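You operate a simulated robot arm through the tools that you are given. There is no shell and no other tool. Be economical: measure what you need, move in short steps, check, and stop when the job is done.

You run a simulated robot arm. Do the job below in one go: nothing can be reset, and whatever is moved stays where it is left.

TASK
Swap the yellow sheet in the sheet squarer for the white one and square it up.
Fine: yellow into the green tray; slide the squarer back against the wall before pushing the fence up.

The check looks at the end state, three seconds after you hand in, the way a careful person would. Anything else that was tipped, shoved, dropped, spilled or broken makes it a failure. Flat cloth is picked up by pressing the open fingertips on it (5 to 10 N) and closing them slowly along it; thin cloth reads only 2 to 8 mm in the jaws.

THE ROBOT
A 7-joint arm with a two-finger parallel gripper on a trunk, on a base that drives. Base frame: it is fixed to the floor where the robot stands at the start and does not move with it; the origin is under the middle of the robot, x ahead of it, y to its left, z up; the surface under the hand at the start is at about z = 0.74. Readings come in m, degrees, newtons and seconds.
With the tool pointing down near the work surface it reaches from about 0.3 to 0.72 m from the robot's upright axis, wherever it stands. Its first joint turns from -166.0 to 166.0 degrees. Places, roughly: bed of the sheet squarer [0.7, 0, 0.8]; inside of the wide green tray [0.6, 0.4, 0.7]. Payload 1.57 kg.
Tool frame: the origin (TCP) lies between the finger pads and is the grasp point; the fingertips stand 0.03 m ahead of it; z points along the fingers, y is the line along which they close. The gripper opens to 0.08 m. The fingers are 0.017 m wide and 0.012 m thick; the gripper's body (0.04 by 0.082 m) begins 0.08 m behind the TCP.
Orientation is that of the tool frame in the base frame, as [roll, pitch, yaw] about the fixed x, y, z axes, in that order (R = Rz(yaw) Ry(pitch) Rx(roll)). With the fingers straight down and closing along the base's y, the tool's x points along the base's -x, its y along +y and its z along -z.

THE INTERFACE
- The arm moves only by the tool play_rows. Its arguments are lists of equal length, an entry for each row: "slide": the shift along the tool's x, y, z in units of 25 mm (1.0 is 25 mm), a list of three; "dr": the turn, a rotation vector about the tool's x, y, z in units of 4 degrees (1.0 is 4 degrees), a list of three; "jaw": the opening, from 0 (shut) to 1 (fully open). In form: {"slide": [[tx, ty, tz], ...], "dr": [[ax, ay, az], ...], "jaw": [jaw, ...]}. A call has 1 to 20 rows; each row shifts and turns the commanded pose from where the row before left it, along the tool's axes as they then stand. A call with a number of a shift or a turn outside -1 to 1 is refused whole. Rows are played at 5 a second. More than 0.05 m and 8.6 degrees between two rows, or a gripper value outside its range, and nothing of the call is played. Where a pose cannot be reached the arm comes as near as it can. A force on the tool above 90 N (or 10 N above the force at the start of the call, whichever is more), or a blocked arm, ends the call early, and 0.2 s more pass. Each finger travels about 0.072 m/s and halts on what it meets, pressing with about 26 N; the grip force reading is that of the motor and also rises with nothing between the fingers. The clock runs only during rows and for 0.2 s after the last one: add rows that do not move to give the fingers time. The reply holds the time, the measured pose of the TCP, the force on the tool along the base axes, the opening and the grip force, in the units named above and with some noise, with the torque about the TCP (base axes, N m) and any sound that the robot's microphone picked up.
- Cameras (640 x 400 px; columns grow to the right, rows downward): "scene" is now at [-0.0257, 0.1614, 1.411]; the picture's right is [0.14, -0.99, 0.00], its down [-0.75, -0.10, -0.66] and it looks along [0.65, 0.09, -0.75] (base axes); focal length 248 px, centre (320, 200). "wrist" rides on the gripper at [0.072, -0.007, -0.122] in the tool frame; the picture's right is [0.09, 1.00, 0.00], its down [-0.84, 0.08, -0.54] and it looks along [-0.54, 0.05, 0.84] (tool axes); focal length 238 px, centre (320, 200). There is no depth. A picture from a camera that has moved, and an enlarged one, comes with that camera's place and axes in the base frame and with its lens. The place of the scene camera against the robot may be out by one fixed shift of up to 0.025 m in any direction.
- grab_frame(camera): a new picture of that camera. The clock stands still meanwhile.
- raise_lower(by): slides the trunk up (or, below 0, down) by that many m; the arm and the scene camera ride with it, the base frame stays. It gives what a move gives, with no picture.
- steer(legs): drives the robot by 1 to 6 legs, each [ahead, left, turn to the left] in m, m and degrees, along the robot's own axes; the way and the turn of a leg run together, so that a leg with both is an arc; at most 1.5 m and 180 degrees a leg. The arm and the cameras ride along, it lands a little off, and it stops where it bumps. It gives what a move gives.
- pan_tilt(pan, tilt): turns the head with the scene camera to pan (to the left, within 86 degrees either way) and tilt (down, from -29 to 69), counted from straight ahead of the robot. It gives what a move gives.
- enlarge(camera, box): a new picture of the part [left, top, right, bottom] of that camera's present view, enlarged. The clock stands still meanwhile.
- sign_off(): hands the job in; it is judged then, once.

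Go step by step. Nothing tells you exact positions but the pictures and the camera data: compare them with the known pose of the tool, close in by small moves and look again before you grip or let go. The budget is 120 turns and 90 pictures, counting those below and the enlarged ones. Unless the task says otherwise, let go and move clear before handing in, and close with one line.

The tools are called after "Emit:" as name(argument=value, ...) on one line, values as JSON. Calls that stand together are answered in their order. play_rows: Moves the arm, as the interface text tells. Its arguments: {"type":"object","properties":{"slide":{"type":"array"},"dr":{"type":"array"},"jaw":{"type":"array"}},"required":["slide","dr","jaw"]} The other tools are called the same way: raise_lower (by) slides the trunk up or down; steer (legs) drives the base; pan_tilt (pan, tilt) turns the head that bears the scene camera; grab_frame (camera) takes a picture; enlarge (camera, box) takes an enlarged picture of a part of a camera's view; sign_off () hands the job in.

At the start:

```text
time: 0.0
tcp_pos: [0.4178, -0.0071, 1.0254]
tool_rot: [179.9, 0.1, -180.0]
ft_force: [0.0, 0.3, 0.6]
torque: [0.03, 0.0, -0.01]
width: 0.0797
grip_force: 0.0
trunk travel left (down, up): [-0.075, 0.04]
robot x, y, heading: [0.0005, -0.0015, 0.2]
head pan, tilt: [7.9, 48.8]
```

scene: 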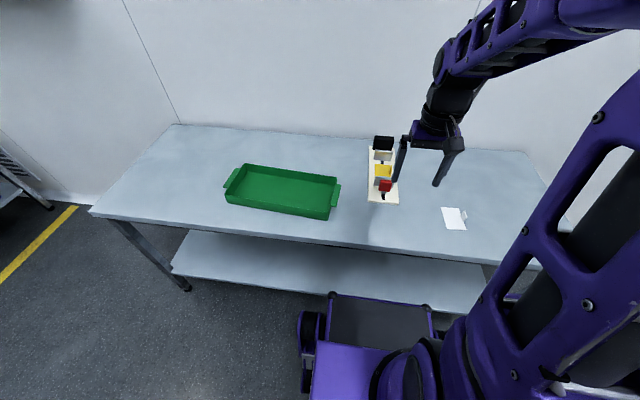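
wrist: 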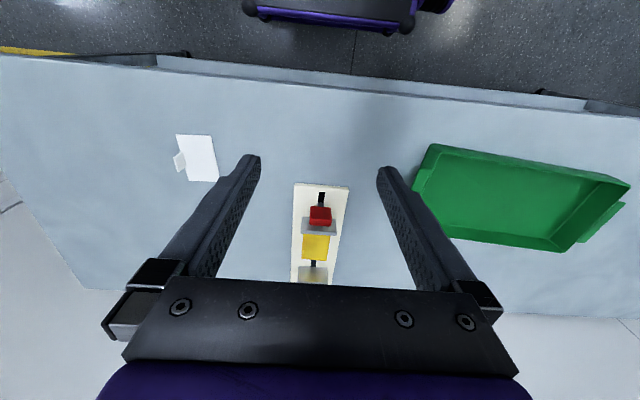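

I see the squarer ahead of the arm with the yellow sheet in it, the white sheet to its right and the green tray to its left. I'll look closer first.

Emit:
enlarge(camera="scene", box=[340, 120, 480, 240])

Emit:
enlarge(camera="wrist", box=[260, 160, 380, 290])

Emit:
enlarge(camera="wrist", box=[150, 110, 250, 200])

```text
3.33 times, centred on (410, 180) of scene
camera zoom: at [-0.0257, 0.1614, 1.411], right [0.14, -0.99, 0.0], down [-0.75, -0.1, -0.66], along [0.65, 0.09, -0.75], focal length 827 px, centre (20, 267)
```

zoom: 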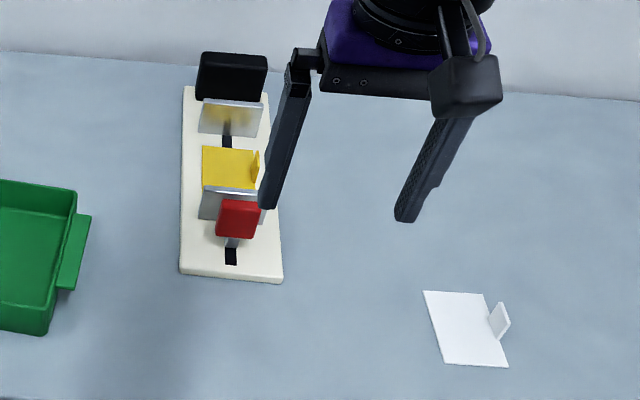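

```text
3.08 times, centred on (320, 225) of wrist
camera zoom: at [0.3436, -0.013, 1.148], right [-0.09, 1.0, 0.0], down [0.84, 0.08, 0.54], along [0.54, 0.05, -0.84], focal length 733 px, centre (320, 123)
```

zoom: 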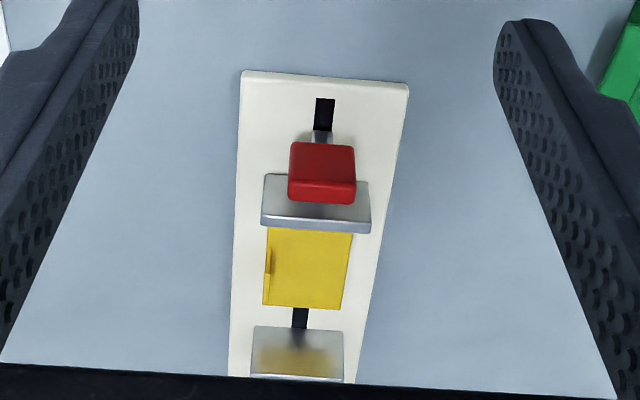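

```text
4.44 times, centred on (200, 155) of wrist
camera zoom: at [0.3436, -0.013, 1.148], right [-0.09, 1.0, 0.0], down [0.84, 0.08, 0.54], along [0.54, 0.05, -0.84], focal length 1059 px, centre (853, 400)
```

zoom: 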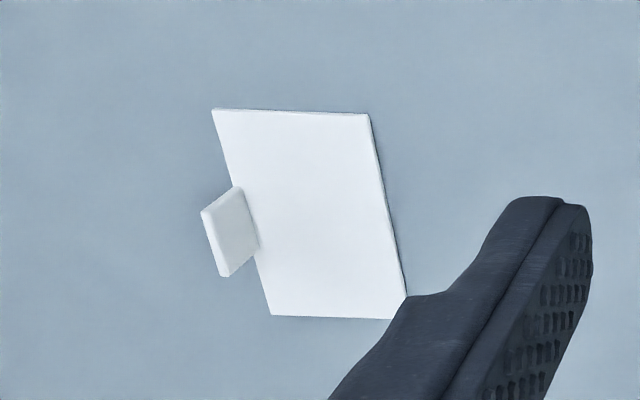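

The sheets look like rigid 60×90 mm plates with an upright tab on the right (-y) edge. The fence (red knob) is nearest me and the fixed stop is at the wall end. Next I'll check how much floor room the base has, and move the wrist over the squarer for a close look.

Emit:
pan_tilt(pan=8, tilt=66)

Emit:
play_rows(slide=[[-1, 0, 0], [-1, 0, 0], [-1, 0, 0], [-1, 0, 0], [-1, 0, 0], [-1, 0, 0]], dr=[[0, 0, 0], [0, 0, 0], [0, 0, 0], [0, 0, 0], [0, 0, 0], [0, 0, 0]], jaw=[1, 1, 1, 1, 1, 1])

Emit:
grab_frame(camera="scene")

Emit:
grab_frame(camera="wrist")

```text
time: 0.8
tcp_pos: [0.4174, -0.0077, 1.0245]
tool_rot: [180.0, 0.1, 180.0]
ft_force: [-0.3, -0.7, -0.5]
torque: [-0.01, 0.0, -0.03]
width: 0.0804
grip_force: 0.0
trunk travel left (down, up): [-0.075, 0.04]
robot x, y, heading: [0.0042, -0.0004, -0.2]
head pan, tilt: [8.0, 66.0]
```

```text
time: 2.2
tcp_pos: [0.5662, -0.0086, 1.0249]
tool_rot: [-180.0, 0.0, 180.0]
ft_force: [0.5, -0.2, -0.1]
torque: [0.0, -0.04, -0.02]
width: 0.08
grip_force: 0.1
trunk travel left (down, up): [-0.075, 0.04]
robot x, y, heading: [0.0003, -0.0007, 0.2]
head pan, tilt: [8.0, 66.0]
```

```text
84 pictures are left
camera scene: at [-0.0442, 0.159, 1.3903], right [0.14, -0.99, 0.0], down [-0.9, -0.13, -0.41], along [0.4, 0.06, -0.91], focal length 248 px, centre (320, 200)
```

scene: 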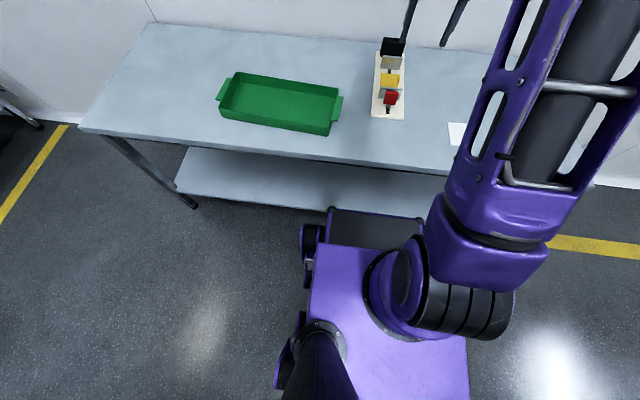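

```text
83 pictures are left
camera wrist: at [0.4942, -0.0138, 1.1476], right [-0.09, 1.0, 0.0], down [0.84, 0.08, 0.54], along [0.54, 0.05, -0.84], focal length 238 px, centre (320, 200)
```

wrist: 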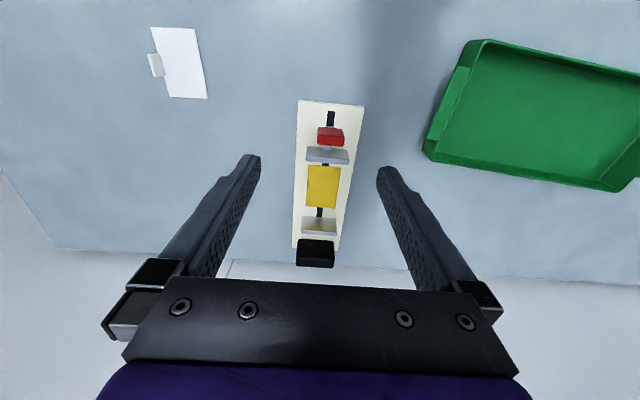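

The base has only about 6 cm before it meets the shelf. I'll zoom in on the squarer from here.

Emit:
enlarge(camera="wrist", box=[270, 90, 390, 270])

Emit:
enlarge(camera="scene", box=[350, 30, 430, 130])

```text
2.22 times, centred on (330, 180) of wrist
camera zoom: at [0.4942, -0.0138, 1.1476], right [-0.09, 1.0, 0.0], down [0.84, 0.08, 0.54], along [0.54, 0.05, -0.84], focal length 530 px, centre (298, 244)
```

zoom: 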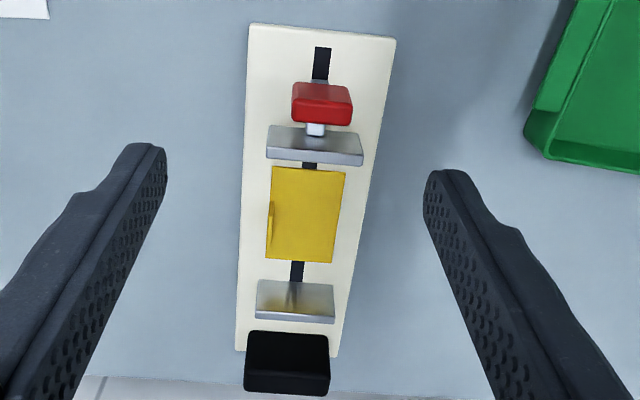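

```text
4.00 times, centred on (390, 80) of scene
camera zoom: at [-0.0442, 0.159, 1.3903], right [0.14, -0.99, 0.0], down [-0.9, -0.13, -0.41], along [0.4, 0.06, -0.91], focal length 993 px, centre (40, 680)
```

zoom: 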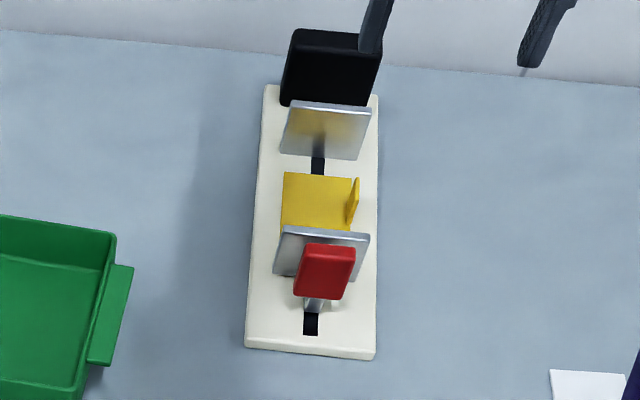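

The yellow sheet sits at x≈.671–.758, y≈-.017–.041, with the fence at x≈.645 and the stop at x≈.79, so there is slack on both sides. I'll drive 5 cm ahead for reach, then hover over the yellow tab.

Emit:
steer(legs=[[0.05, 0, 0]])

```text
time: 3.1
tcp_pos: [0.6187, -0.0082, 1.0257]
tool_rot: [-180.0, 0.0, -180.0]
ft_force: [-0.6, 0.3, 0.2]
torque: [-0.01, 0.0, -0.01]
width: 0.0802
grip_force: 0.0
trunk travel left (down, up): [-0.075, 0.04]
robot x, y, heading: [0.0518, 0.0019, -0.2]
head pan, tilt: [8.0, 66.0]
```

The drive went cleanly. Now I'll move above the tab to about (.70, -.017, .88) and look.

Emit:
play_rows(slide=[[-1, -0.35, 0], [-1, 0, 0], [-1, 0, 1], [-0.25, 0, 1], [0, 0, 1], [0, 0, 1], [0, 0, 1], [0, 0, 0.8], [0, 0, 0]], dr=[[0, 0, 0], [0, 0, 0], [0, 0, 0], [0, 0, 0], [0, 0, 0], [0, 0, 0], [0, 0, 0], [0, 0, 0], [0, 0, 0]], jaw=[1, 1, 1, 1, 1, 1, 1, 1, 1])

Emit:
grab_frame(camera="wrist")

Emit:
enlarge(camera="scene", box=[340, 20, 480, 130])

```text
time: 5.1
tcp_pos: [0.6987, -0.0153, 0.8808]
tool_rot: [-180.0, 0.1, -180.0]
ft_force: [-0.1, 0.7, -0.5]
torque: [0.03, -0.02, 0.0]
width: 0.08
grip_force: 0.1
trunk travel left (down, up): [-0.075, 0.04]
robot x, y, heading: [0.0514, -0.0007, 0.0]
head pan, tilt: [8.0, 66.0]
```

```text
80 pictures are left
camera wrist: at [0.6249, -0.0215, 1.0028], right [-0.09, 1.0, 0.0], down [0.84, 0.08, 0.54], along [0.54, 0.05, -0.84], focal length 238 px, centre (320, 200)
```

wrist: 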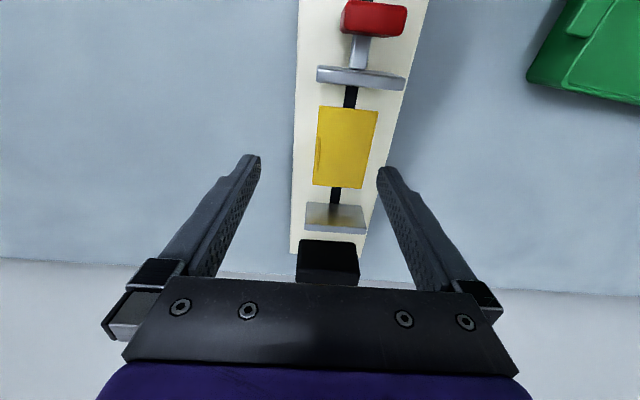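

```text
3.64 times, centred on (410, 75) of scene
camera zoom: at [0.0074, 0.159, 1.3903], right [0.14, -0.99, 0.0], down [-0.9, -0.13, -0.41], along [0.4, 0.06, -0.91], focal length 903 px, centre (-7, 654)
```

zoom: 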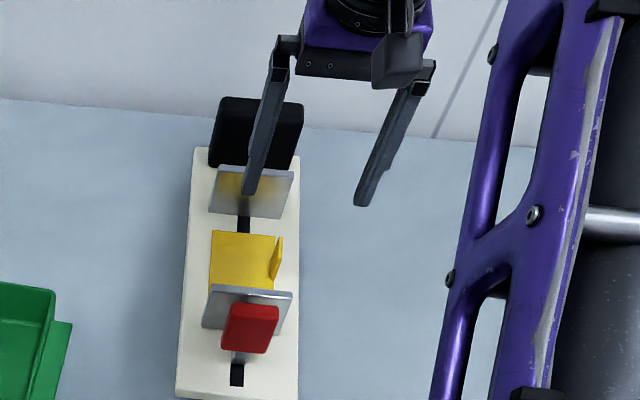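

The tab centre is at about (.717, -.017). I'll descend with the fingers astride it.

Emit:
play_rows(slide=[[-0.73, -0.07, 0.5], [0, 0, 1], [0, 0, 0.8], [0, 0, 0.5], [0, 0, 0.3], [0, 0, 0]], dr=[[0, 0, 0], [0, 0, 0], [0, 0, 0], [0, 0, 0], [0, 0, 0], [0, 0, 0]], jaw=[0.7, 0.6, 0.5, 0.5, 0.5, 0.5])

Emit:
grab_frame(camera="wrist")

Emit:
enlarge(camera="scene", box=[340, 20, 480, 130])

```text
time: 6.5
tcp_pos: [0.716, -0.0191, 0.8023]
tool_rot: [179.9, -0.1, -180.0]
ft_force: [0.8, -0.6, 0.2]
torque: [-0.04, -0.01, 0.02]
width: 0.04
grip_force: 0.0
trunk travel left (down, up): [-0.075, 0.04]
robot x, y, heading: [0.0542, -0.0001, -0.2]
head pan, tilt: [8.0, 66.0]
```

```text
78 pictures are left
camera wrist: at [0.6437, -0.0251, 0.9246], right [-0.09, 1.0, 0.0], down [0.84, 0.08, 0.54], along [0.54, 0.05, -0.84], focal length 238 px, centre (320, 200)
```

wrist: 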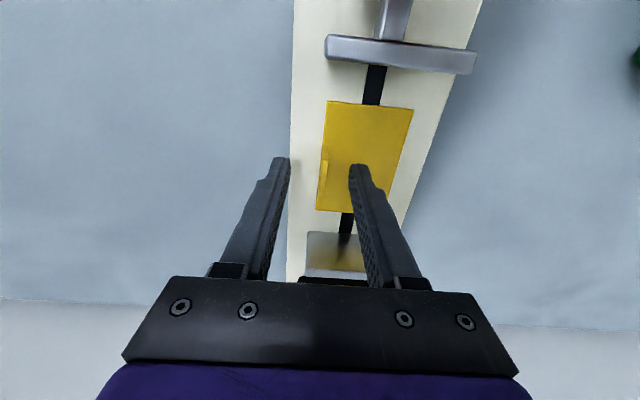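

```text
3.64 times, centred on (410, 75) of scene
camera zoom: at [0.0073, 0.159, 1.3902], right [0.14, -0.99, 0.0], down [-0.9, -0.13, -0.41], along [0.4, 0.06, -0.91], focal length 903 px, centre (-7, 654)
```

zoom: 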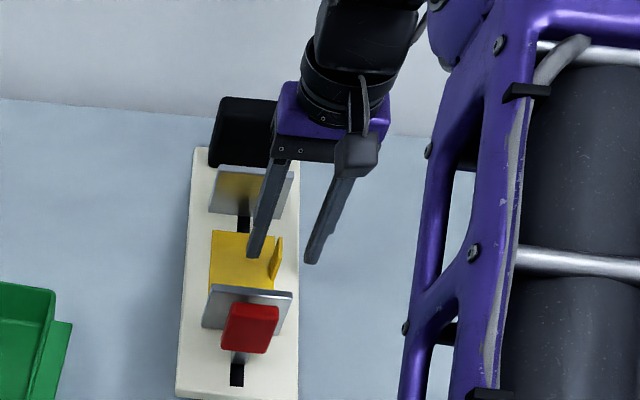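

The fingers look like they straddle the tab. I'll enlarge to check height and position.

Emit:
enlarge(camera="wrist", box=[270, 90, 430, 230])

```text
2.86 times, centred on (350, 160) of wrist
camera zoom: at [0.6437, -0.0251, 0.9246], right [-0.09, 1.0, 0.0], down [0.84, 0.08, 0.54], along [0.54, 0.05, -0.84], focal length 681 px, centre (234, 314)
```

zoom: 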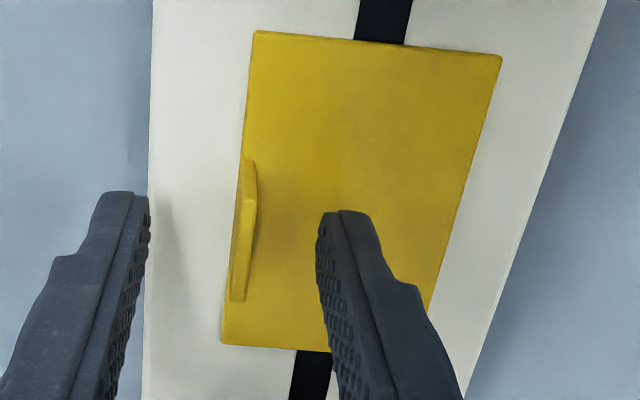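

The tab is centred at about (.711, -.017), so I'll trim the position slightly, go 4 mm lower and close.

Emit:
play_rows(slide=[[0.15, 0.08, 0.16], [0, 0, 0], [0, 0, 0], [0, 0, 0], [0, 0, 0], [0, 0, 0], [0, 0, 0]], dr=[[0, 0, 0], [0, 0, 0], [0, 0, 0], [0, 0, 0], [0, 0, 0], [0, 0, 0], [0, 0, 0]], jaw=[0.5, 0.4, 0.3, 0.2, 0.1, 0, 0])

Emit:
enlarge(camera="wrist", box=[270, 90, 430, 230])

```text
time: 8.1
tcp_pos: [0.7142, -0.0171, 0.7973]
tool_rot: [180.0, 0.0, -180.0]
ft_force: [0.7, -0.8, -0.4]
torque: [-0.01, 0.03, 0.04]
width: 0.0025
grip_force: 24.4
trunk travel left (down, up): [-0.075, 0.04]
robot x, y, heading: [0.0528, 0.0005, 0.0]
head pan, tilt: [8.0, 66.0]
```

```text
2.86 times, centred on (350, 160) of wrist
camera zoom: at [0.6404, -0.0233, 0.9205], right [-0.09, 1.0, 0.0], down [0.84, 0.08, 0.54], along [0.54, 0.05, -0.84], focal length 681 px, centre (234, 314)
```

zoom: 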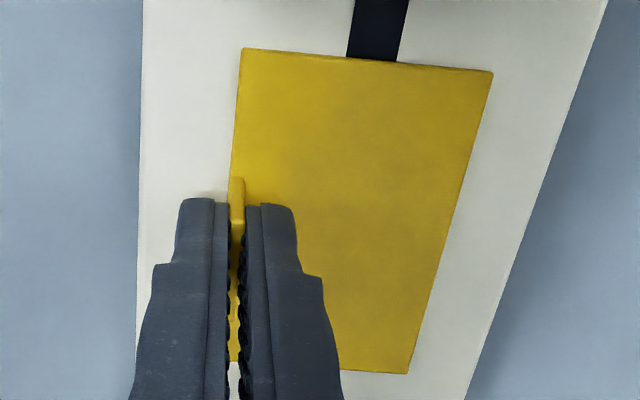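

The tab is gripped (2.5 mm). I'll lift it straight up and check.

Emit:
play_rows(slide=[[0, 0, -0.3], [0, 0, -0.5], [0, 0, -1], [0, 0, -1], [0, 0, -1], [0, 0, -1], [0, 0, -1], [0, 0, 0]], dr=[[0, 0, 0], [0, 0, 0], [0, 0, 0], [0, 0, 0], [0, 0, 0], [0, 0, 0], [0, 0, 0], [0, 0, 0]], jaw=[0, 0, 0, 0, 0, 0, 0, 0])

Emit:
grab_frame(camera="wrist")

Emit:
grab_frame(camera="scene")

```text
time: 9.9
tcp_pos: [0.7147, -0.0179, 0.9439]
tool_rot: [-180.0, 0.0, -179.9]
ft_force: [0.0, 0.2, -0.9]
torque: [-0.02, 0.04, 0.02]
width: 0.0027
grip_force: 24.0
trunk travel left (down, up): [-0.075, 0.04]
robot x, y, heading: [0.0535, -0.0034, -0.3]
head pan, tilt: [8.0, 66.0]
```

```text
74 pictures are left
camera wrist: at [0.6408, -0.0231, 1.0668], right [-0.09, 1.0, 0.0], down [0.84, 0.08, 0.54], along [0.54, 0.05, -0.84], focal length 238 px, centre (320, 200)
```

wrist: 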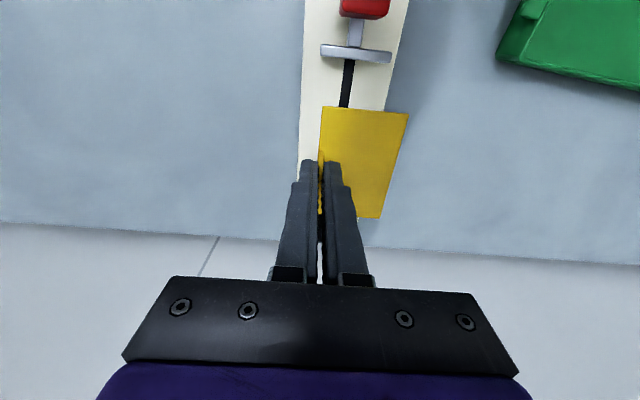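

```text
73 pictures are left
camera scene: at [0.0073, 0.159, 1.3902], right [0.14, -0.99, 0.0], down [-0.9, -0.13, -0.41], along [0.4, 0.06, -0.91], focal length 248 px, centre (320, 200)
```

scene: 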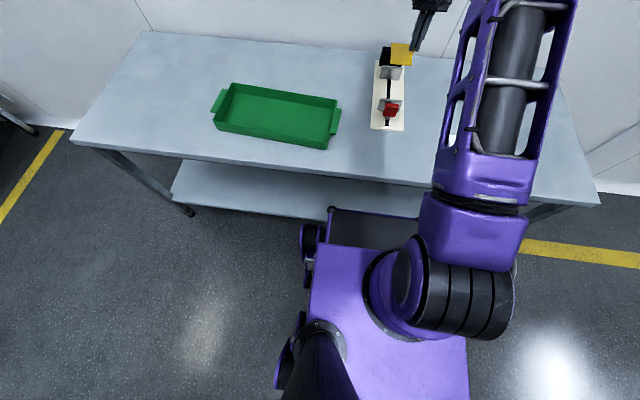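

The yellow sheet is held level. I'll carry it over the tray centre, about (.575, .36).

Emit:
play_rows(slide=[[0.35, 0.945, 0], [0.35, 0.945, 0], [0.35, 0.945, 0], [0.35, 0.945, 0], [0.35, 0.945, 0], [0.35, 0.945, 0], [0.35, 0.945, 0], [0.35, 0.945, 0], [0.35, 0.945, 0], [0.35, 0.945, 0], [0.35, 0.945, 0], [0.35, 0.945, 0], [0.35, 0.945, 0], [0.35, 0.945, 0], [0.35, 0.945, 0], [0.35, 0.945, 0], [0, 0, 0]], dr=[[0, 0, 0], [0, 0, 0], [0, 0, 0], [0, 0, 0], [0, 0, 0], [0, 0, 0], [0, 0, 0], [0, 0, 0], [0, 0, 0], [0, 0, 0], [0, 0, 0], [0, 0, 0], [0, 0, 0], [0, 0, 0], [0, 0, 0], [0, 0, 0], [0, 0, 0]], jaw=[0, 0, 0, 0, 0, 0, 0, 0, 0, 0, 0, 0, 0, 0, 0, 0, 0])

Emit:
grab_frame(camera="wrist")

Emit:
grab_frame(camera="scene")

```text
time: 13.5
tcp_pos: [0.5722, 0.3613, 0.9436]
tool_rot: [-180.0, 0.0, -179.9]
ft_force: [-0.3, 0.1, -1.1]
torque: [-0.02, 0.02, 0.0]
width: 0.0029
grip_force: 24.0
trunk travel left (down, up): [-0.075, 0.04]
robot x, y, heading: [0.05, 0.002, 0.1]
head pan, tilt: [8.0, 66.0]
```

```text
72 pictures are left
camera wrist: at [0.4991, 0.3557, 1.0657], right [-0.09, 1.0, 0.0], down [0.84, 0.08, 0.54], along [0.54, 0.05, -0.84], focal length 238 px, centre (320, 200)
```

wrist: 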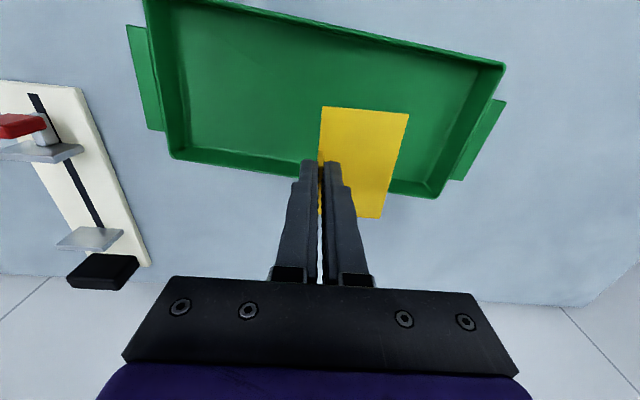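

```text
71 pictures are left
camera scene: at [0.0073, 0.159, 1.3902], right [0.14, -0.99, 0.0], down [-0.9, -0.13, -0.41], along [0.4, 0.06, -0.91], focal length 248 px, centre (320, 200)
```

scene: 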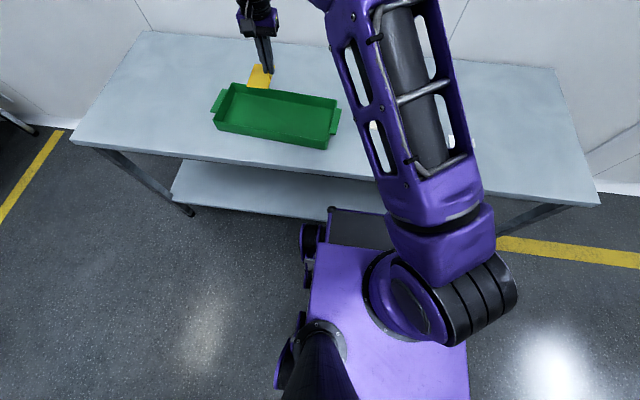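

The sheet is over the tray interior (x≈.50–.645). I'll lower it near the floor.

Emit:
play_rows(slide=[[0, 0, 1], [0, 0, 1], [0, 0, 1], [0, 0, 1], [0, 0, 1], [0, 0, 0.6], [0, 0, 0.3], [0, 0, 0.2], [0, 0, 0.1], [0, 0, 0]], dr=[[0, 0, 0], [0, 0, 0], [0, 0, 0], [0, 0, 0], [0, 0, 0], [0, 0, 0], [0, 0, 0], [0, 0, 0], [0, 0, 0], [0, 0, 0]], jaw=[0, 0, 0, 0, 0, 0, 0, 0, 0, 0])

Emit:
grab_frame(camera="wrist")

Emit:
enlarge(camera="scene", box=[200, 40, 350, 160])

```text
time: 15.7
tcp_pos: [0.5743, 0.3606, 0.7905]
tool_rot: [179.8, 0.3, -179.9]
ft_force: [1.6, -0.2, 24.2]
torque: [0.03, -0.05, 0.02]
width: 0.0029
grip_force: 24.1
trunk travel left (down, up): [-0.075, 0.04]
robot x, y, heading: [0.0518, 0.0004, -0.2]
head pan, tilt: [8.0, 66.0]
```

```text
70 pictures are left
camera wrist: at [0.5007, 0.3557, 0.9131], right [-0.09, 1.0, 0.0], down [0.83, 0.08, 0.55], along [0.54, 0.05, -0.84], focal length 238 px, centre (320, 200)
```

wrist: 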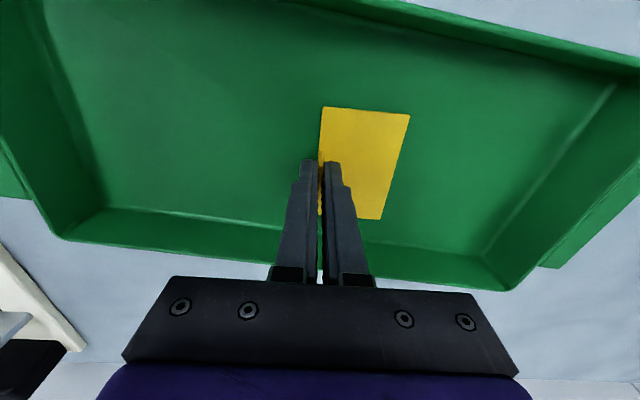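

```text
3.33 times, centred on (275, 100) of scene
camera zoom: at [0.0059, 0.1579, 1.3906], right [0.14, -0.99, 0.0], down [-0.9, -0.13, -0.41], along [0.4, 0.06, -0.91], focal length 827 px, centre (470, 533)
```

zoom: 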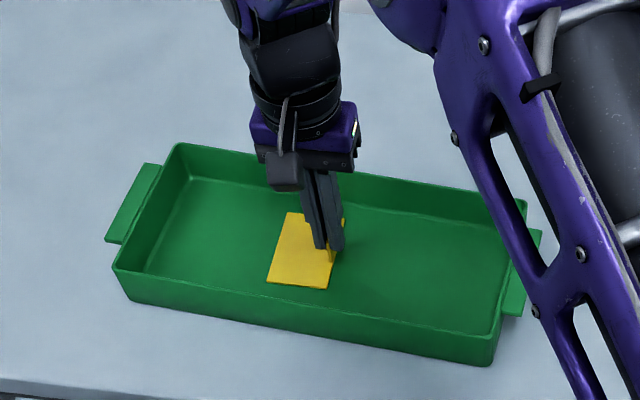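

It's resting on the tray floor, so I'll ease off, open and rise.

Emit:
play_rows(slide=[[0, 0, -0.1], [0, 0, 0], [0, 0, 0], [0, 0, 0], [0, 0, -0.5], [0, 0, -1], [0, 0, -1], [0, 0, -1], [0, 0, -1], [0, 0, -1]], dr=[[0, 0, 0], [0, 0, 0], [0, 0, 0], [0, 0, 0], [0, 0, 0], [0, 0, 0], [0, 0, 0], [0, 0, 0], [0, 0, 0], [0, 0, 0]], jaw=[0, 0.2, 0.4, 0.4, 0.4, 0.4, 0.4, 0.4, 0.4, 0.4])

Emit:
grab_frame(camera="wrist")

```text
time: 17.9
tcp_pos: [0.575, 0.3612, 0.928]
tool_rot: [180.0, 0.0, -180.0]
ft_force: [0.4, -1.0, 0.0]
torque: [-0.05, 0.01, 0.0]
width: 0.0323
grip_force: 0.0
trunk travel left (down, up): [-0.075, 0.04]
robot x, y, heading: [0.0495, -0.0012, -0.1]
head pan, tilt: [8.0, 66.0]
```

```text
68 pictures are left
camera wrist: at [0.5016, 0.3554, 1.0511], right [-0.09, 1.0, 0.0], down [0.84, 0.08, 0.54], along [0.54, 0.05, -0.84], focal length 238 px, centre (320, 200)
```

wrist: 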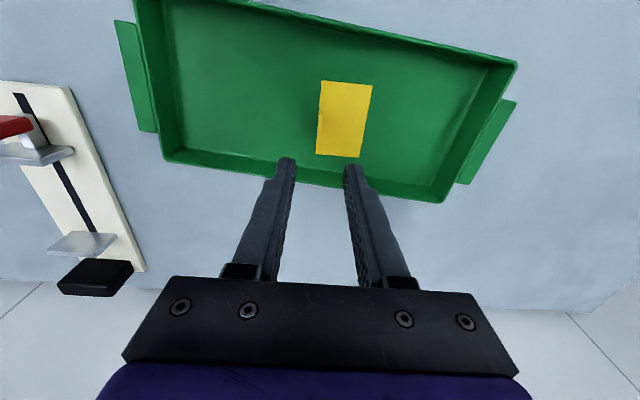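

Yellow lies flat in the tray. Next is the white sheet's tab, near (.54, -.25).

Emit:
play_rows(slide=[[0.1, -1, -0.5], [0.1, -1, -0.5], [0.1, -1, 0], [0.1, -1, 0], [0.1, -1, 0], [0.1, -1, 0], [0.1, -1, 0], [0.1, -1, 0], [0.1, -1, 0], [0.1, -1, 0], [0.1, -1, 0], [0.1, -1, 0], [0.1, -1, 0], [0.1, -1, 0], [0.1, -1, 0], [0, -1, 0], [0, -1, 0], [0, -1, 0], [0, -1, 0], [0, -1, 0]], dr=[[0, 0, 0], [0, 0, 0], [0, 0, 0], [0, 0, 0], [0, 0, 0], [0, 0, 0], [0, 0, 0], [0, 0, 0], [0, 0, 0], [0, 0, 0], [0, 0, 0], [0, 0, 0], [0, 0, 0], [0, 0, 0], [0, 0, 0], [0, 0, 0], [0, 0, 0], [0, 0, 0], [0, 0, 0], [0, 0, 0]], jaw=[0.5, 0.5, 0.5, 0.5, 0.5, 0.5, 0.5, 0.5, 0.5, 0.5, 0.5, 0.5, 0.5, 0.5, 0.5, 0.5, 0.5, 0.5, 0.5, 0.5])

Emit:
play_rows(slide=[[0, -1, 0], [0, -1, 0], [0, -1, 1], [0, -1, 1], [0, 0, 1], [0, 0, 0]], dr=[[0, 0, 0], [0, 0, 0], [0, 0, 0], [0, 0, 0], [0, 0, 0], [0, 0, 0]], jaw=[0.5, 0.5, 0.5, 0.5, 0.5, 0.5])

Emit:
grab_frame(camera="wrist")

```text
time: 22.1
tcp_pos: [0.5356, -0.1397, 0.9525]
tool_rot: [-180.0, 0.0, -180.0]
ft_force: [-0.4, 0.4, -0.6]
torque: [-0.04, 0.01, -0.02]
width: 0.0399
grip_force: 0.0
trunk travel left (down, up): [-0.075, 0.04]
robot x, y, heading: [0.0501, -0.0004, -0.0]
head pan, tilt: [8.0, 66.0]
```

```text
time: 23.5
tcp_pos: [0.5357, -0.2383, 0.8801]
tool_rot: [-180.0, 0.0, -179.9]
ft_force: [-0.7, -0.1, -0.3]
torque: [0.03, 0.04, 0.03]
width: 0.0399
grip_force: 0.0
trunk travel left (down, up): [-0.075, 0.04]
robot x, y, heading: [0.0531, -0.0015, -0.2]
head pan, tilt: [8.0, 66.0]
```

```text
67 pictures are left
camera wrist: at [0.4628, -0.2444, 1.003], right [-0.09, 1.0, 0.0], down [0.84, 0.08, 0.54], along [0.54, 0.05, -0.84], focal length 238 px, centre (320, 200)
```

wrist: 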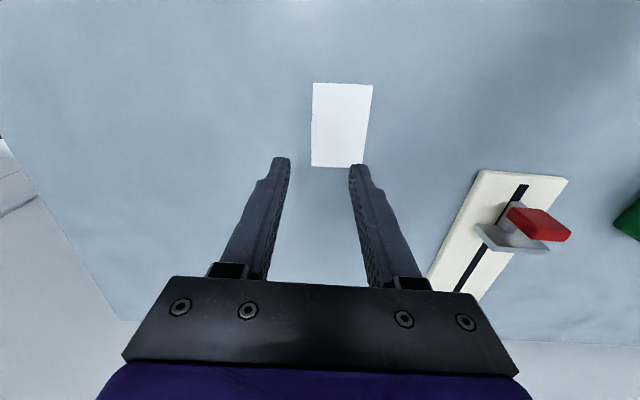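

Emit:
enlarge(camera="wrist", box=[280, 70, 400, 180])

```text
3.64 times, centred on (340, 125) of wrist
camera zoom: at [0.4628, -0.2444, 1.003], right [-0.09, 1.0, 0.0], down [0.84, 0.08, 0.54], along [0.54, 0.05, -0.84], focal length 867 px, centre (247, 473)
```

zoom: 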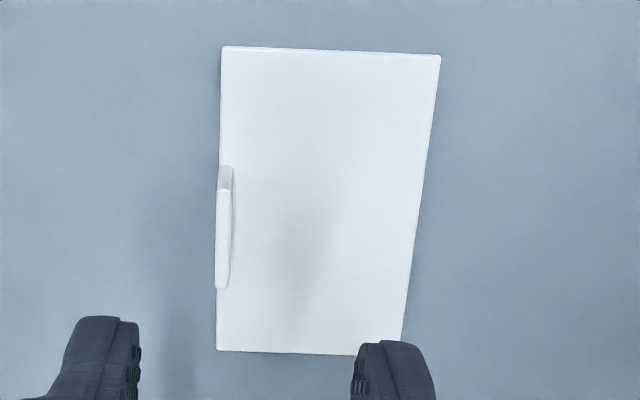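

The white tab is centred at about (.5375, -.244) and the sheet is turned about +3.5°. I'll match its yaw and descend.

Emit:
play_rows(slide=[[-0.07, -0.23, 0], [0, 0, 1], [0, 0, 1], [0, 0, 1], [0, 0, 0.5], [0, 0, 0.3], [0, 0, 0]], dr=[[0, 0, -0.87], [0, 0, 0], [0, 0, 0], [0, 0, 0], [0, 0, 0], [0, 0, 0], [0, 0, 0]], jaw=[0.5, 0.5, 0.5, 0.5, 0.5, 0.5, 0.5])

Emit:
enlarge(camera="wrist", box=[260, 60, 420, 230])

```text
time: 25.1
tcp_pos: [0.538, -0.2469, 0.7833]
tool_rot: [180.0, 0.0, -176.4]
ft_force: [1.1, -0.7, 0.4]
torque: [0.0, -0.03, 0.03]
width: 0.04
grip_force: 0.0
trunk travel left (down, up): [-0.075, 0.04]
robot x, y, heading: [0.0515, -0.0011, -0.1]
head pan, tilt: [8.0, 66.0]
```

```text
2.35 times, centred on (340, 145) of wrist
camera zoom: at [0.4645, -0.2564, 0.9068], right [-0.15, 0.99, 0.0], down [0.83, 0.13, 0.54], along [0.54, 0.08, -0.84], focal length 561 px, centre (273, 329)
```

zoom: 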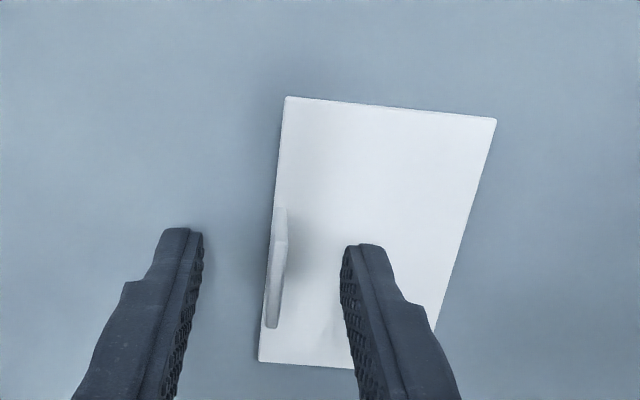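

Well placed. I'll nudge +2 mm in y and close.

Emit:
play_rows(slide=[[0, 0.07, 0.05], [0, 0, 0], [0, 0, 0], [0, 0, 0], [0, 0, 0], [0, 0, 0], [0, 0, 0]], dr=[[0, 0, 0], [0, 0, 0], [0, 0, 0], [0, 0, 0], [0, 0, 0], [0, 0, 0], [0, 0, 0]], jaw=[0.5, 0.4, 0.3, 0.2, 0.1, 0, 0])

Emit:
play_rows(slide=[[0, 0, -0.3], [0, 0, -0.5], [0, 0, -1], [0, 0, -1], [0, 0, -1], [0, 0, -1], [0, 0, -1], [0, 0, -1], [0, 0, 0]], dr=[[0, 0, 0], [0, 0, 0], [0, 0, 0], [0, 0, 0], [0, 0, 0], [0, 0, 0], [0, 0, 0], [0, 0, 0.87], [0, 0, 0]], jaw=[0, 0, 0, 0, 0, 0, 0, 0, 0])

Emit:
grab_frame(camera="wrist")

```text
time: 26.7
tcp_pos: [0.5369, -0.2443, 0.7822]
tool_rot: [-180.0, 0.0, -176.5]
ft_force: [-0.3, 0.1, 0.5]
torque: [-0.04, 0.0, -0.02]
width: 0.0025
grip_force: 24.2
trunk travel left (down, up): [-0.075, 0.04]
robot x, y, heading: [0.0536, 0.0013, -0.0]
head pan, tilt: [8.0, 66.0]
```

```text
time: 28.7
tcp_pos: [0.5372, -0.2438, 0.9512]
tool_rot: [180.0, 0.1, 179.8]
ft_force: [-0.5, 0.7, 0.0]
torque: [0.0, 0.04, -0.01]
width: 0.0026
grip_force: 24.0
trunk travel left (down, up): [-0.075, 0.04]
robot x, y, heading: [0.0531, 0.002, 0.2]
head pan, tilt: [8.0, 66.0]
```

```text
64 pictures are left
camera wrist: at [0.4646, -0.2496, 1.0748], right [-0.09, 1.0, 0.0], down [0.84, 0.08, 0.54], along [0.54, 0.05, -0.84], focal length 238 px, centre (320, 200)
```

wrist: 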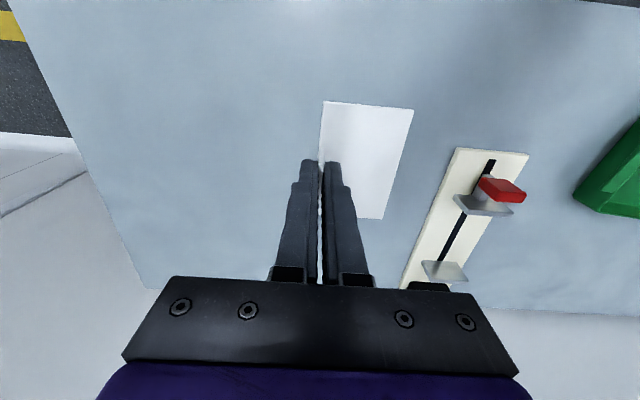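

White is held and yaw-aligned. I'll carry it above the bed to TCP (.716, -.018).

Emit:
play_rows(slide=[[-0.715, 0.904, 0], [-0.715, 0.904, 0], [-0.715, 0.904, 0], [-0.715, 0.904, 0], [-0.715, 0.904, 0], [-0.715, 0.904, 0], [-0.715, 0.904, 0], [-0.715, 0.904, 0], [-0.715, 0.904, 0], [-0.715, 0.904, 0], [0, 0, 0.8], [0, 0, 0.8], [0, 0, 0]], dr=[[0, 0, 0], [0, 0, 0], [0, 0, 0], [0, 0, 0], [0, 0, 0], [0, 0, 0], [0, 0, 0], [0, 0, 0], [0, 0, 0], [0, 0, 0], [0, 0, 0], [0, 0, 0], [0, 0, 0]], jaw=[0, 0, 0, 0, 0, 0, 0, 0, 0, 0, 0, 0, 0])

Emit:
grab_frame(camera="wrist")

Emit:
enlarge(camera="scene", box=[340, 20, 480, 130])

```text
time: 31.5
tcp_pos: [0.7172, -0.0162, 0.9112]
tool_rot: [179.8, 0.0, -180.0]
ft_force: [0.4, -0.2, -0.7]
torque: [0.01, 0.03, -0.03]
width: 0.0024
grip_force: 24.0
trunk travel left (down, up): [-0.075, 0.04]
robot x, y, heading: [0.0509, -0.0011, 0.1]
head pan, tilt: [8.0, 66.0]
```

```text
63 pictures are left
camera wrist: at [0.6444, -0.0218, 1.0342], right [-0.09, 1.0, 0.0], down [0.84, 0.08, 0.54], along [0.54, 0.05, -0.84], focal length 238 px, centre (320, 200)
```

wrist: 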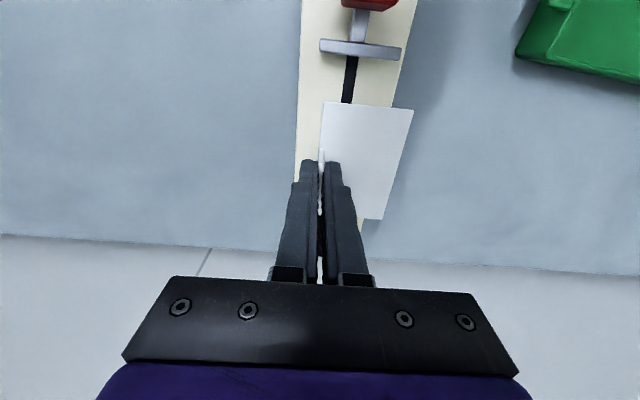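

```text
3.64 times, centred on (410, 75) of scene
camera zoom: at [0.0074, 0.159, 1.3903], right [0.14, -0.99, 0.0], down [-0.9, -0.13, -0.41], along [0.4, 0.06, -0.91], focal length 903 px, centre (-7, 654)
```

zoom: 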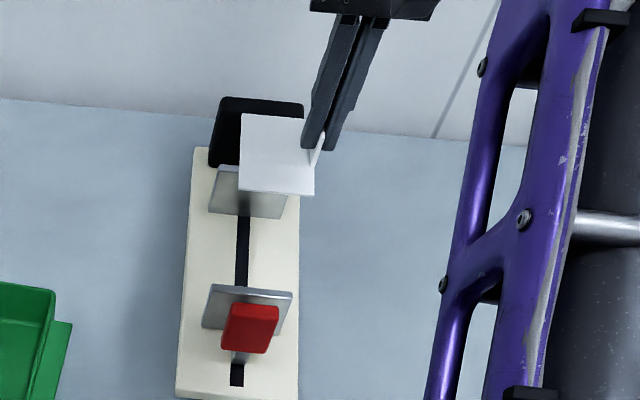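

The gap is about 145 mm for a 90 mm sheet. I'll lower it to just above the bed and check.

Emit:
play_rows(slide=[[0, 0, 1], [0, 0, 1], [0, 0, 1], [0, 0, 1], [0, 0, 0]], dr=[[0, 0, 0], [0, 0, 0], [0, 0, 0], [0, 0, 0], [0, 0, 0]], jaw=[0, 0, 0, 0, 0])

Emit:
grab_frame(camera="wrist")

Emit:
enlarge(camera="scene", box=[340, 20, 480, 130])

```text
time: 32.7
tcp_pos: [0.7191, -0.0148, 0.8124]
tool_rot: [179.9, 0.0, 179.9]
ft_force: [0.0, 0.3, -0.4]
torque: [0.02, -0.02, 0.02]
width: 0.0026
grip_force: 23.8
trunk travel left (down, up): [-0.075, 0.04]
robot x, y, heading: [0.053, 0.001, 0.1]
head pan, tilt: [8.0, 66.0]
```

```text
61 pictures are left
camera wrist: at [0.645, -0.0209, 0.9352], right [-0.09, 1.0, 0.0], down [0.84, 0.08, 0.54], along [0.54, 0.05, -0.84], focal length 238 px, centre (320, 200)
```

wrist: 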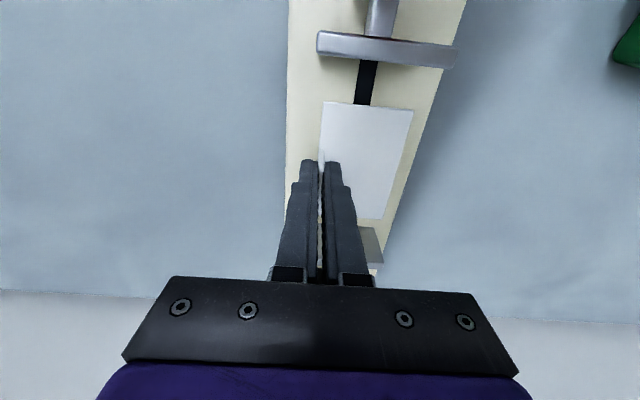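

```text
3.64 times, centred on (410, 75) of scene
camera zoom: at [0.0074, 0.159, 1.3903], right [0.14, -0.99, 0.0], down [-0.9, -0.13, -0.41], along [0.4, 0.06, -0.91], focal length 903 px, centre (-7, 654)
```

zoom: 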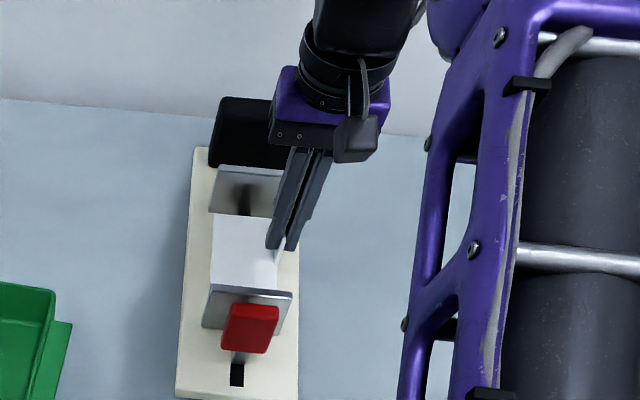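

It's between the fence and stop. I'll shift 2.5 mm to -y and lower in small steps until contact.

Emit:
play_rows(slide=[[0, -0.1, 0.3], [0, 0, 0.25], [0, 0, 0.12], [0, 0, 0.06], [0, 0, 0]], dr=[[0, 0, 0], [0, 0, 0], [0, 0, 0], [0, 0, 0], [0, 0, 0]], jaw=[0, 0, 0, 0, 0])

```text
time: 33.9
tcp_pos: [0.7176, -0.0203, 0.7942]
tool_rot: [180.0, 0.1, -180.0]
ft_force: [-1.0, 1.4, 4.7]
torque: [0.07, 0.09, -0.01]
width: 0.0026
grip_force: 23.8
trunk travel left (down, up): [-0.075, 0.04]
robot x, y, heading: [0.0505, 0.002, -0.0]
head pan, tilt: [8.0, 66.0]
```

Light contact (about 5 N) says it's on the bed. I'll release and rise.

Emit:
play_rows(slide=[[0, 0, 0], [0, 0, 0], [0, 0, 0], [0, 0, 0], [0, 0, -0.3], [0, 0, -1], [0, 0, -1], [0, 0, -1], [0, 0, -1]], dr=[[0, 0, 0], [0, 0, 0], [0, 0, 0], [0, 0, 0], [0, 0, 0], [0, 0, 0], [0, 0, 0], [0, 0, 0], [0, 0, 0]], jaw=[0.1, 0.2, 0.3, 0.4, 0.4, 0.4, 0.4, 0.4, 0.4])

Emit:
enlarge(camera="wrist", box=[240, 0, 480, 280])

Emit:
enlarge(camera="scene", box=[340, 20, 480, 130])

```text
time: 35.9
tcp_pos: [0.7158, -0.0196, 0.8998]
tool_rot: [180.0, 0.0, 180.0]
ft_force: [-0.7, -0.3, -0.4]
torque: [-0.04, 0.0, -0.01]
width: 0.032
grip_force: 0.1
trunk travel left (down, up): [-0.075, 0.04]
robot x, y, heading: [0.0528, 0.0013, -0.0]
head pan, tilt: [8.0, 66.0]
```

```text
1.43 times, centred on (360, 140) of wrist
camera zoom: at [0.6437, -0.0255, 1.0235], right [-0.09, 1.0, 0.0], down [0.84, 0.08, 0.54], along [0.54, 0.05, -0.84], focal length 340 px, centre (263, 286)
```

zoom: 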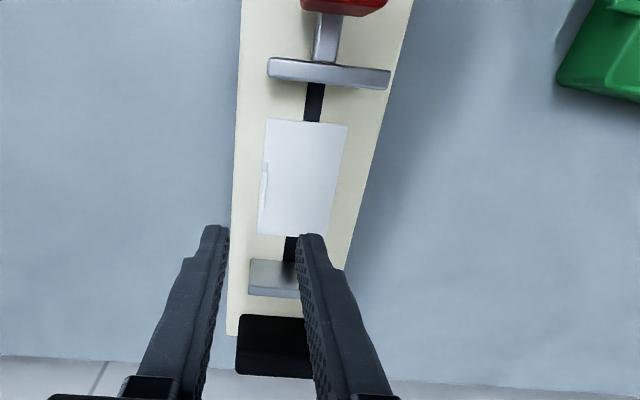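

```text
3.64 times, centred on (410, 75) of scene
camera zoom: at [0.0074, 0.159, 1.3902], right [0.14, -0.99, 0.0], down [-0.9, -0.13, -0.41], along [0.4, 0.06, -0.91], focal length 903 px, centre (-7, 654)
```

zoom: 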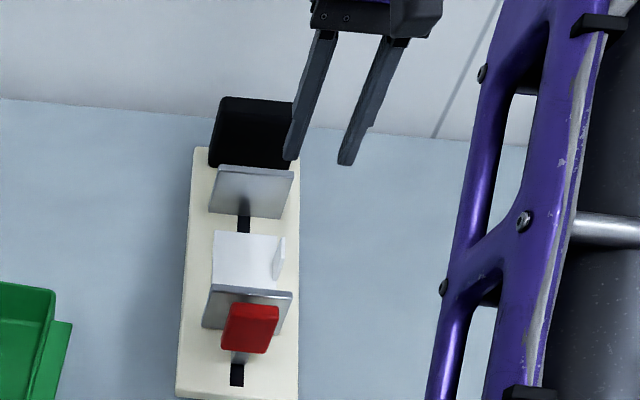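

White is placed between the fence and stop. Now I'll back off to in front of the squarer's near end, to push it to the wall with two spread fingertips.

Emit:
play_rows(slide=[[1, 0.3, -0.5], [1, 0.3, 0], [1, 0.3, 0], [1, 0.26, 0], [1, 0, 0], [1, 0, 0], [1, 0, 0], [0.8, 0, 0], [0, 0, 0]], dr=[[0, 0, 0], [0, 0, 0], [0, 0, 0], [0, 0, 0], [0, 0, 0], [0, 0, 0], [0, 0, 0], [0, 0, 0], [0, 0, 0]], jaw=[0.6, 0.6, 0.6, 0.6, 0.6, 0.6, 0.6, 0.6, 0.6])

Emit:
grab_frame(camera="wrist")

Emit:
pan_tilt(pan=0, tilt=48)

Emit:
grab_frame(camera="scene")

```text
time: 37.9
tcp_pos: [0.5213, 0.0092, 0.9127]
tool_rot: [180.0, 0.0, 179.9]
ft_force: [0.1, -0.2, 0.5]
torque: [0.02, 0.02, 0.03]
width: 0.0482
grip_force: 0.0
trunk travel left (down, up): [-0.075, 0.04]
robot x, y, heading: [0.0516, 0.0002, 0.1]
head pan, tilt: [8.0, 66.0]
```

```text
57 pictures are left
camera wrist: at [0.4485, 0.0038, 1.0364], right [-0.09, 1.0, 0.0], down [0.84, 0.08, 0.54], along [0.54, 0.05, -0.84], focal length 238 px, centre (320, 200)
```

wrist: 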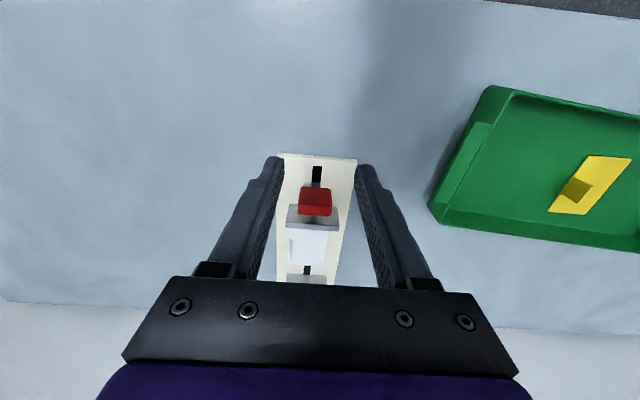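

```text
time: 38.7
tcp_pos: [0.5222, 0.0102, 0.914]
tool_rot: [-180.0, 0.0, 180.0]
ft_force: [0.1, 0.3, 0.7]
torque: [0.03, 0.02, -0.01]
width: 0.0479
grip_force: 0.0
trunk travel left (down, up): [-0.075, 0.04]
robot x, y, heading: [0.0523, 0.0018, -0.3]
head pan, tilt: [0.0, 48.0]
```

```text
56 pictures are left
camera scene: at [0.0272, 0.1507, 1.4121], right [0.0, -1.0, 0.0], down [-0.74, 0.0, -0.67], along [0.67, 0.0, -0.74], focal length 248 px, centre (320, 200)
```

scene: 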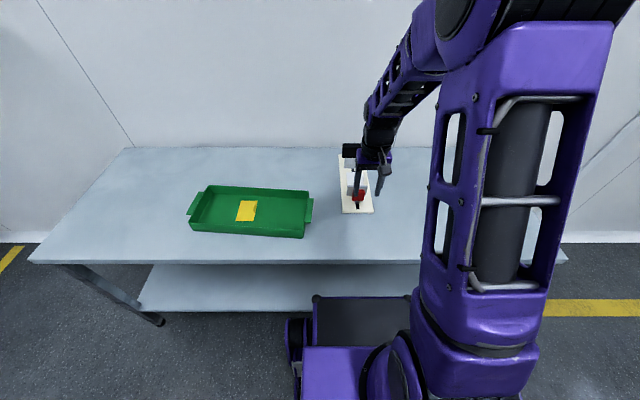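

The squarer's near end is at x≈.567 and about 7 cm of gap remains to the wall. I'll lower the fingertips in front of it.

Emit:
play_rows(slide=[[0, 0, 1], [0, 0, 1], [0, 0, 1], [0, 0, 1], [0, 0, 1], [0, 0, 0.35], [0, 0, 0.1], [0, 0, 0]], dr=[[0, 0, 0], [0, 0, 0], [0, 0, 0], [0, 0, 0], [0, 0, 0], [0, 0, 0], [0, 0, 0], [0, 0, 0]], jaw=[0.6, 0.6, 0.6, 0.6, 0.6, 0.6, 0.6, 0.6])

Emit:
grab_frame(camera="wrist")

Emit:
enlarge(camera="scene", box=[310, 130, 420, 230])

```text
time: 40.5
tcp_pos: [0.5208, 0.0097, 0.7777]
tool_rot: [-180.0, 0.0, -180.0]
ft_force: [0.8, -0.5, -1.2]
torque: [-0.01, -0.01, -0.01]
width: 0.048
grip_force: 0.1
trunk travel left (down, up): [-0.075, 0.04]
robot x, y, heading: [0.0534, -0.005, -0.0]
head pan, tilt: [0.0, 48.0]
```

```text
55 pictures are left
camera wrist: at [0.4474, 0.0034, 0.9005], right [-0.09, 1.0, 0.0], down [0.84, 0.08, 0.54], along [0.54, 0.05, -0.84], focal length 238 px, centre (320, 200)
```

wrist: 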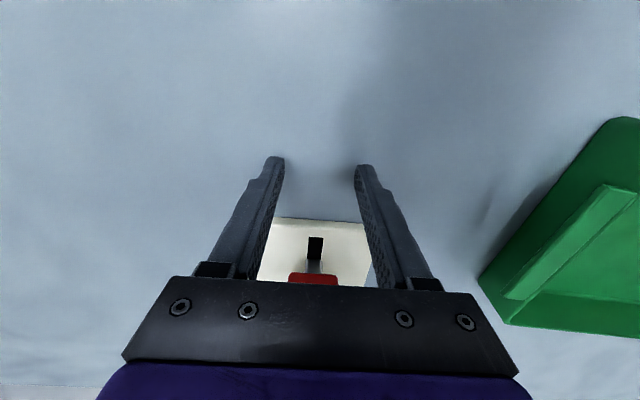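

```text
4.00 times, centred on (365, 180) of scene
camera zoom: at [0.0273, 0.1507, 1.4121], right [0.0, -1.0, 0.0], down [-0.74, 0.0, -0.67], along [0.67, 0.0, -0.74], focal length 993 px, centre (140, 280)
```

zoom: 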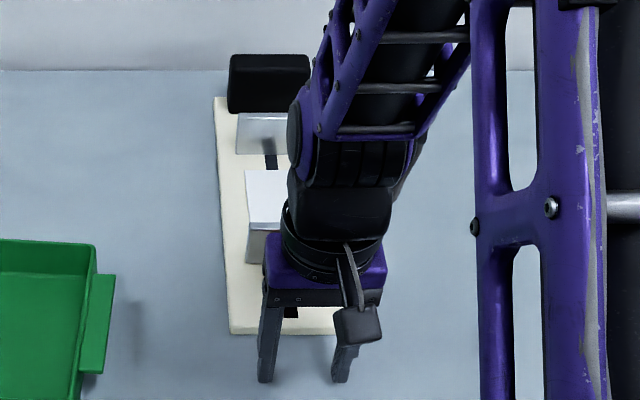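

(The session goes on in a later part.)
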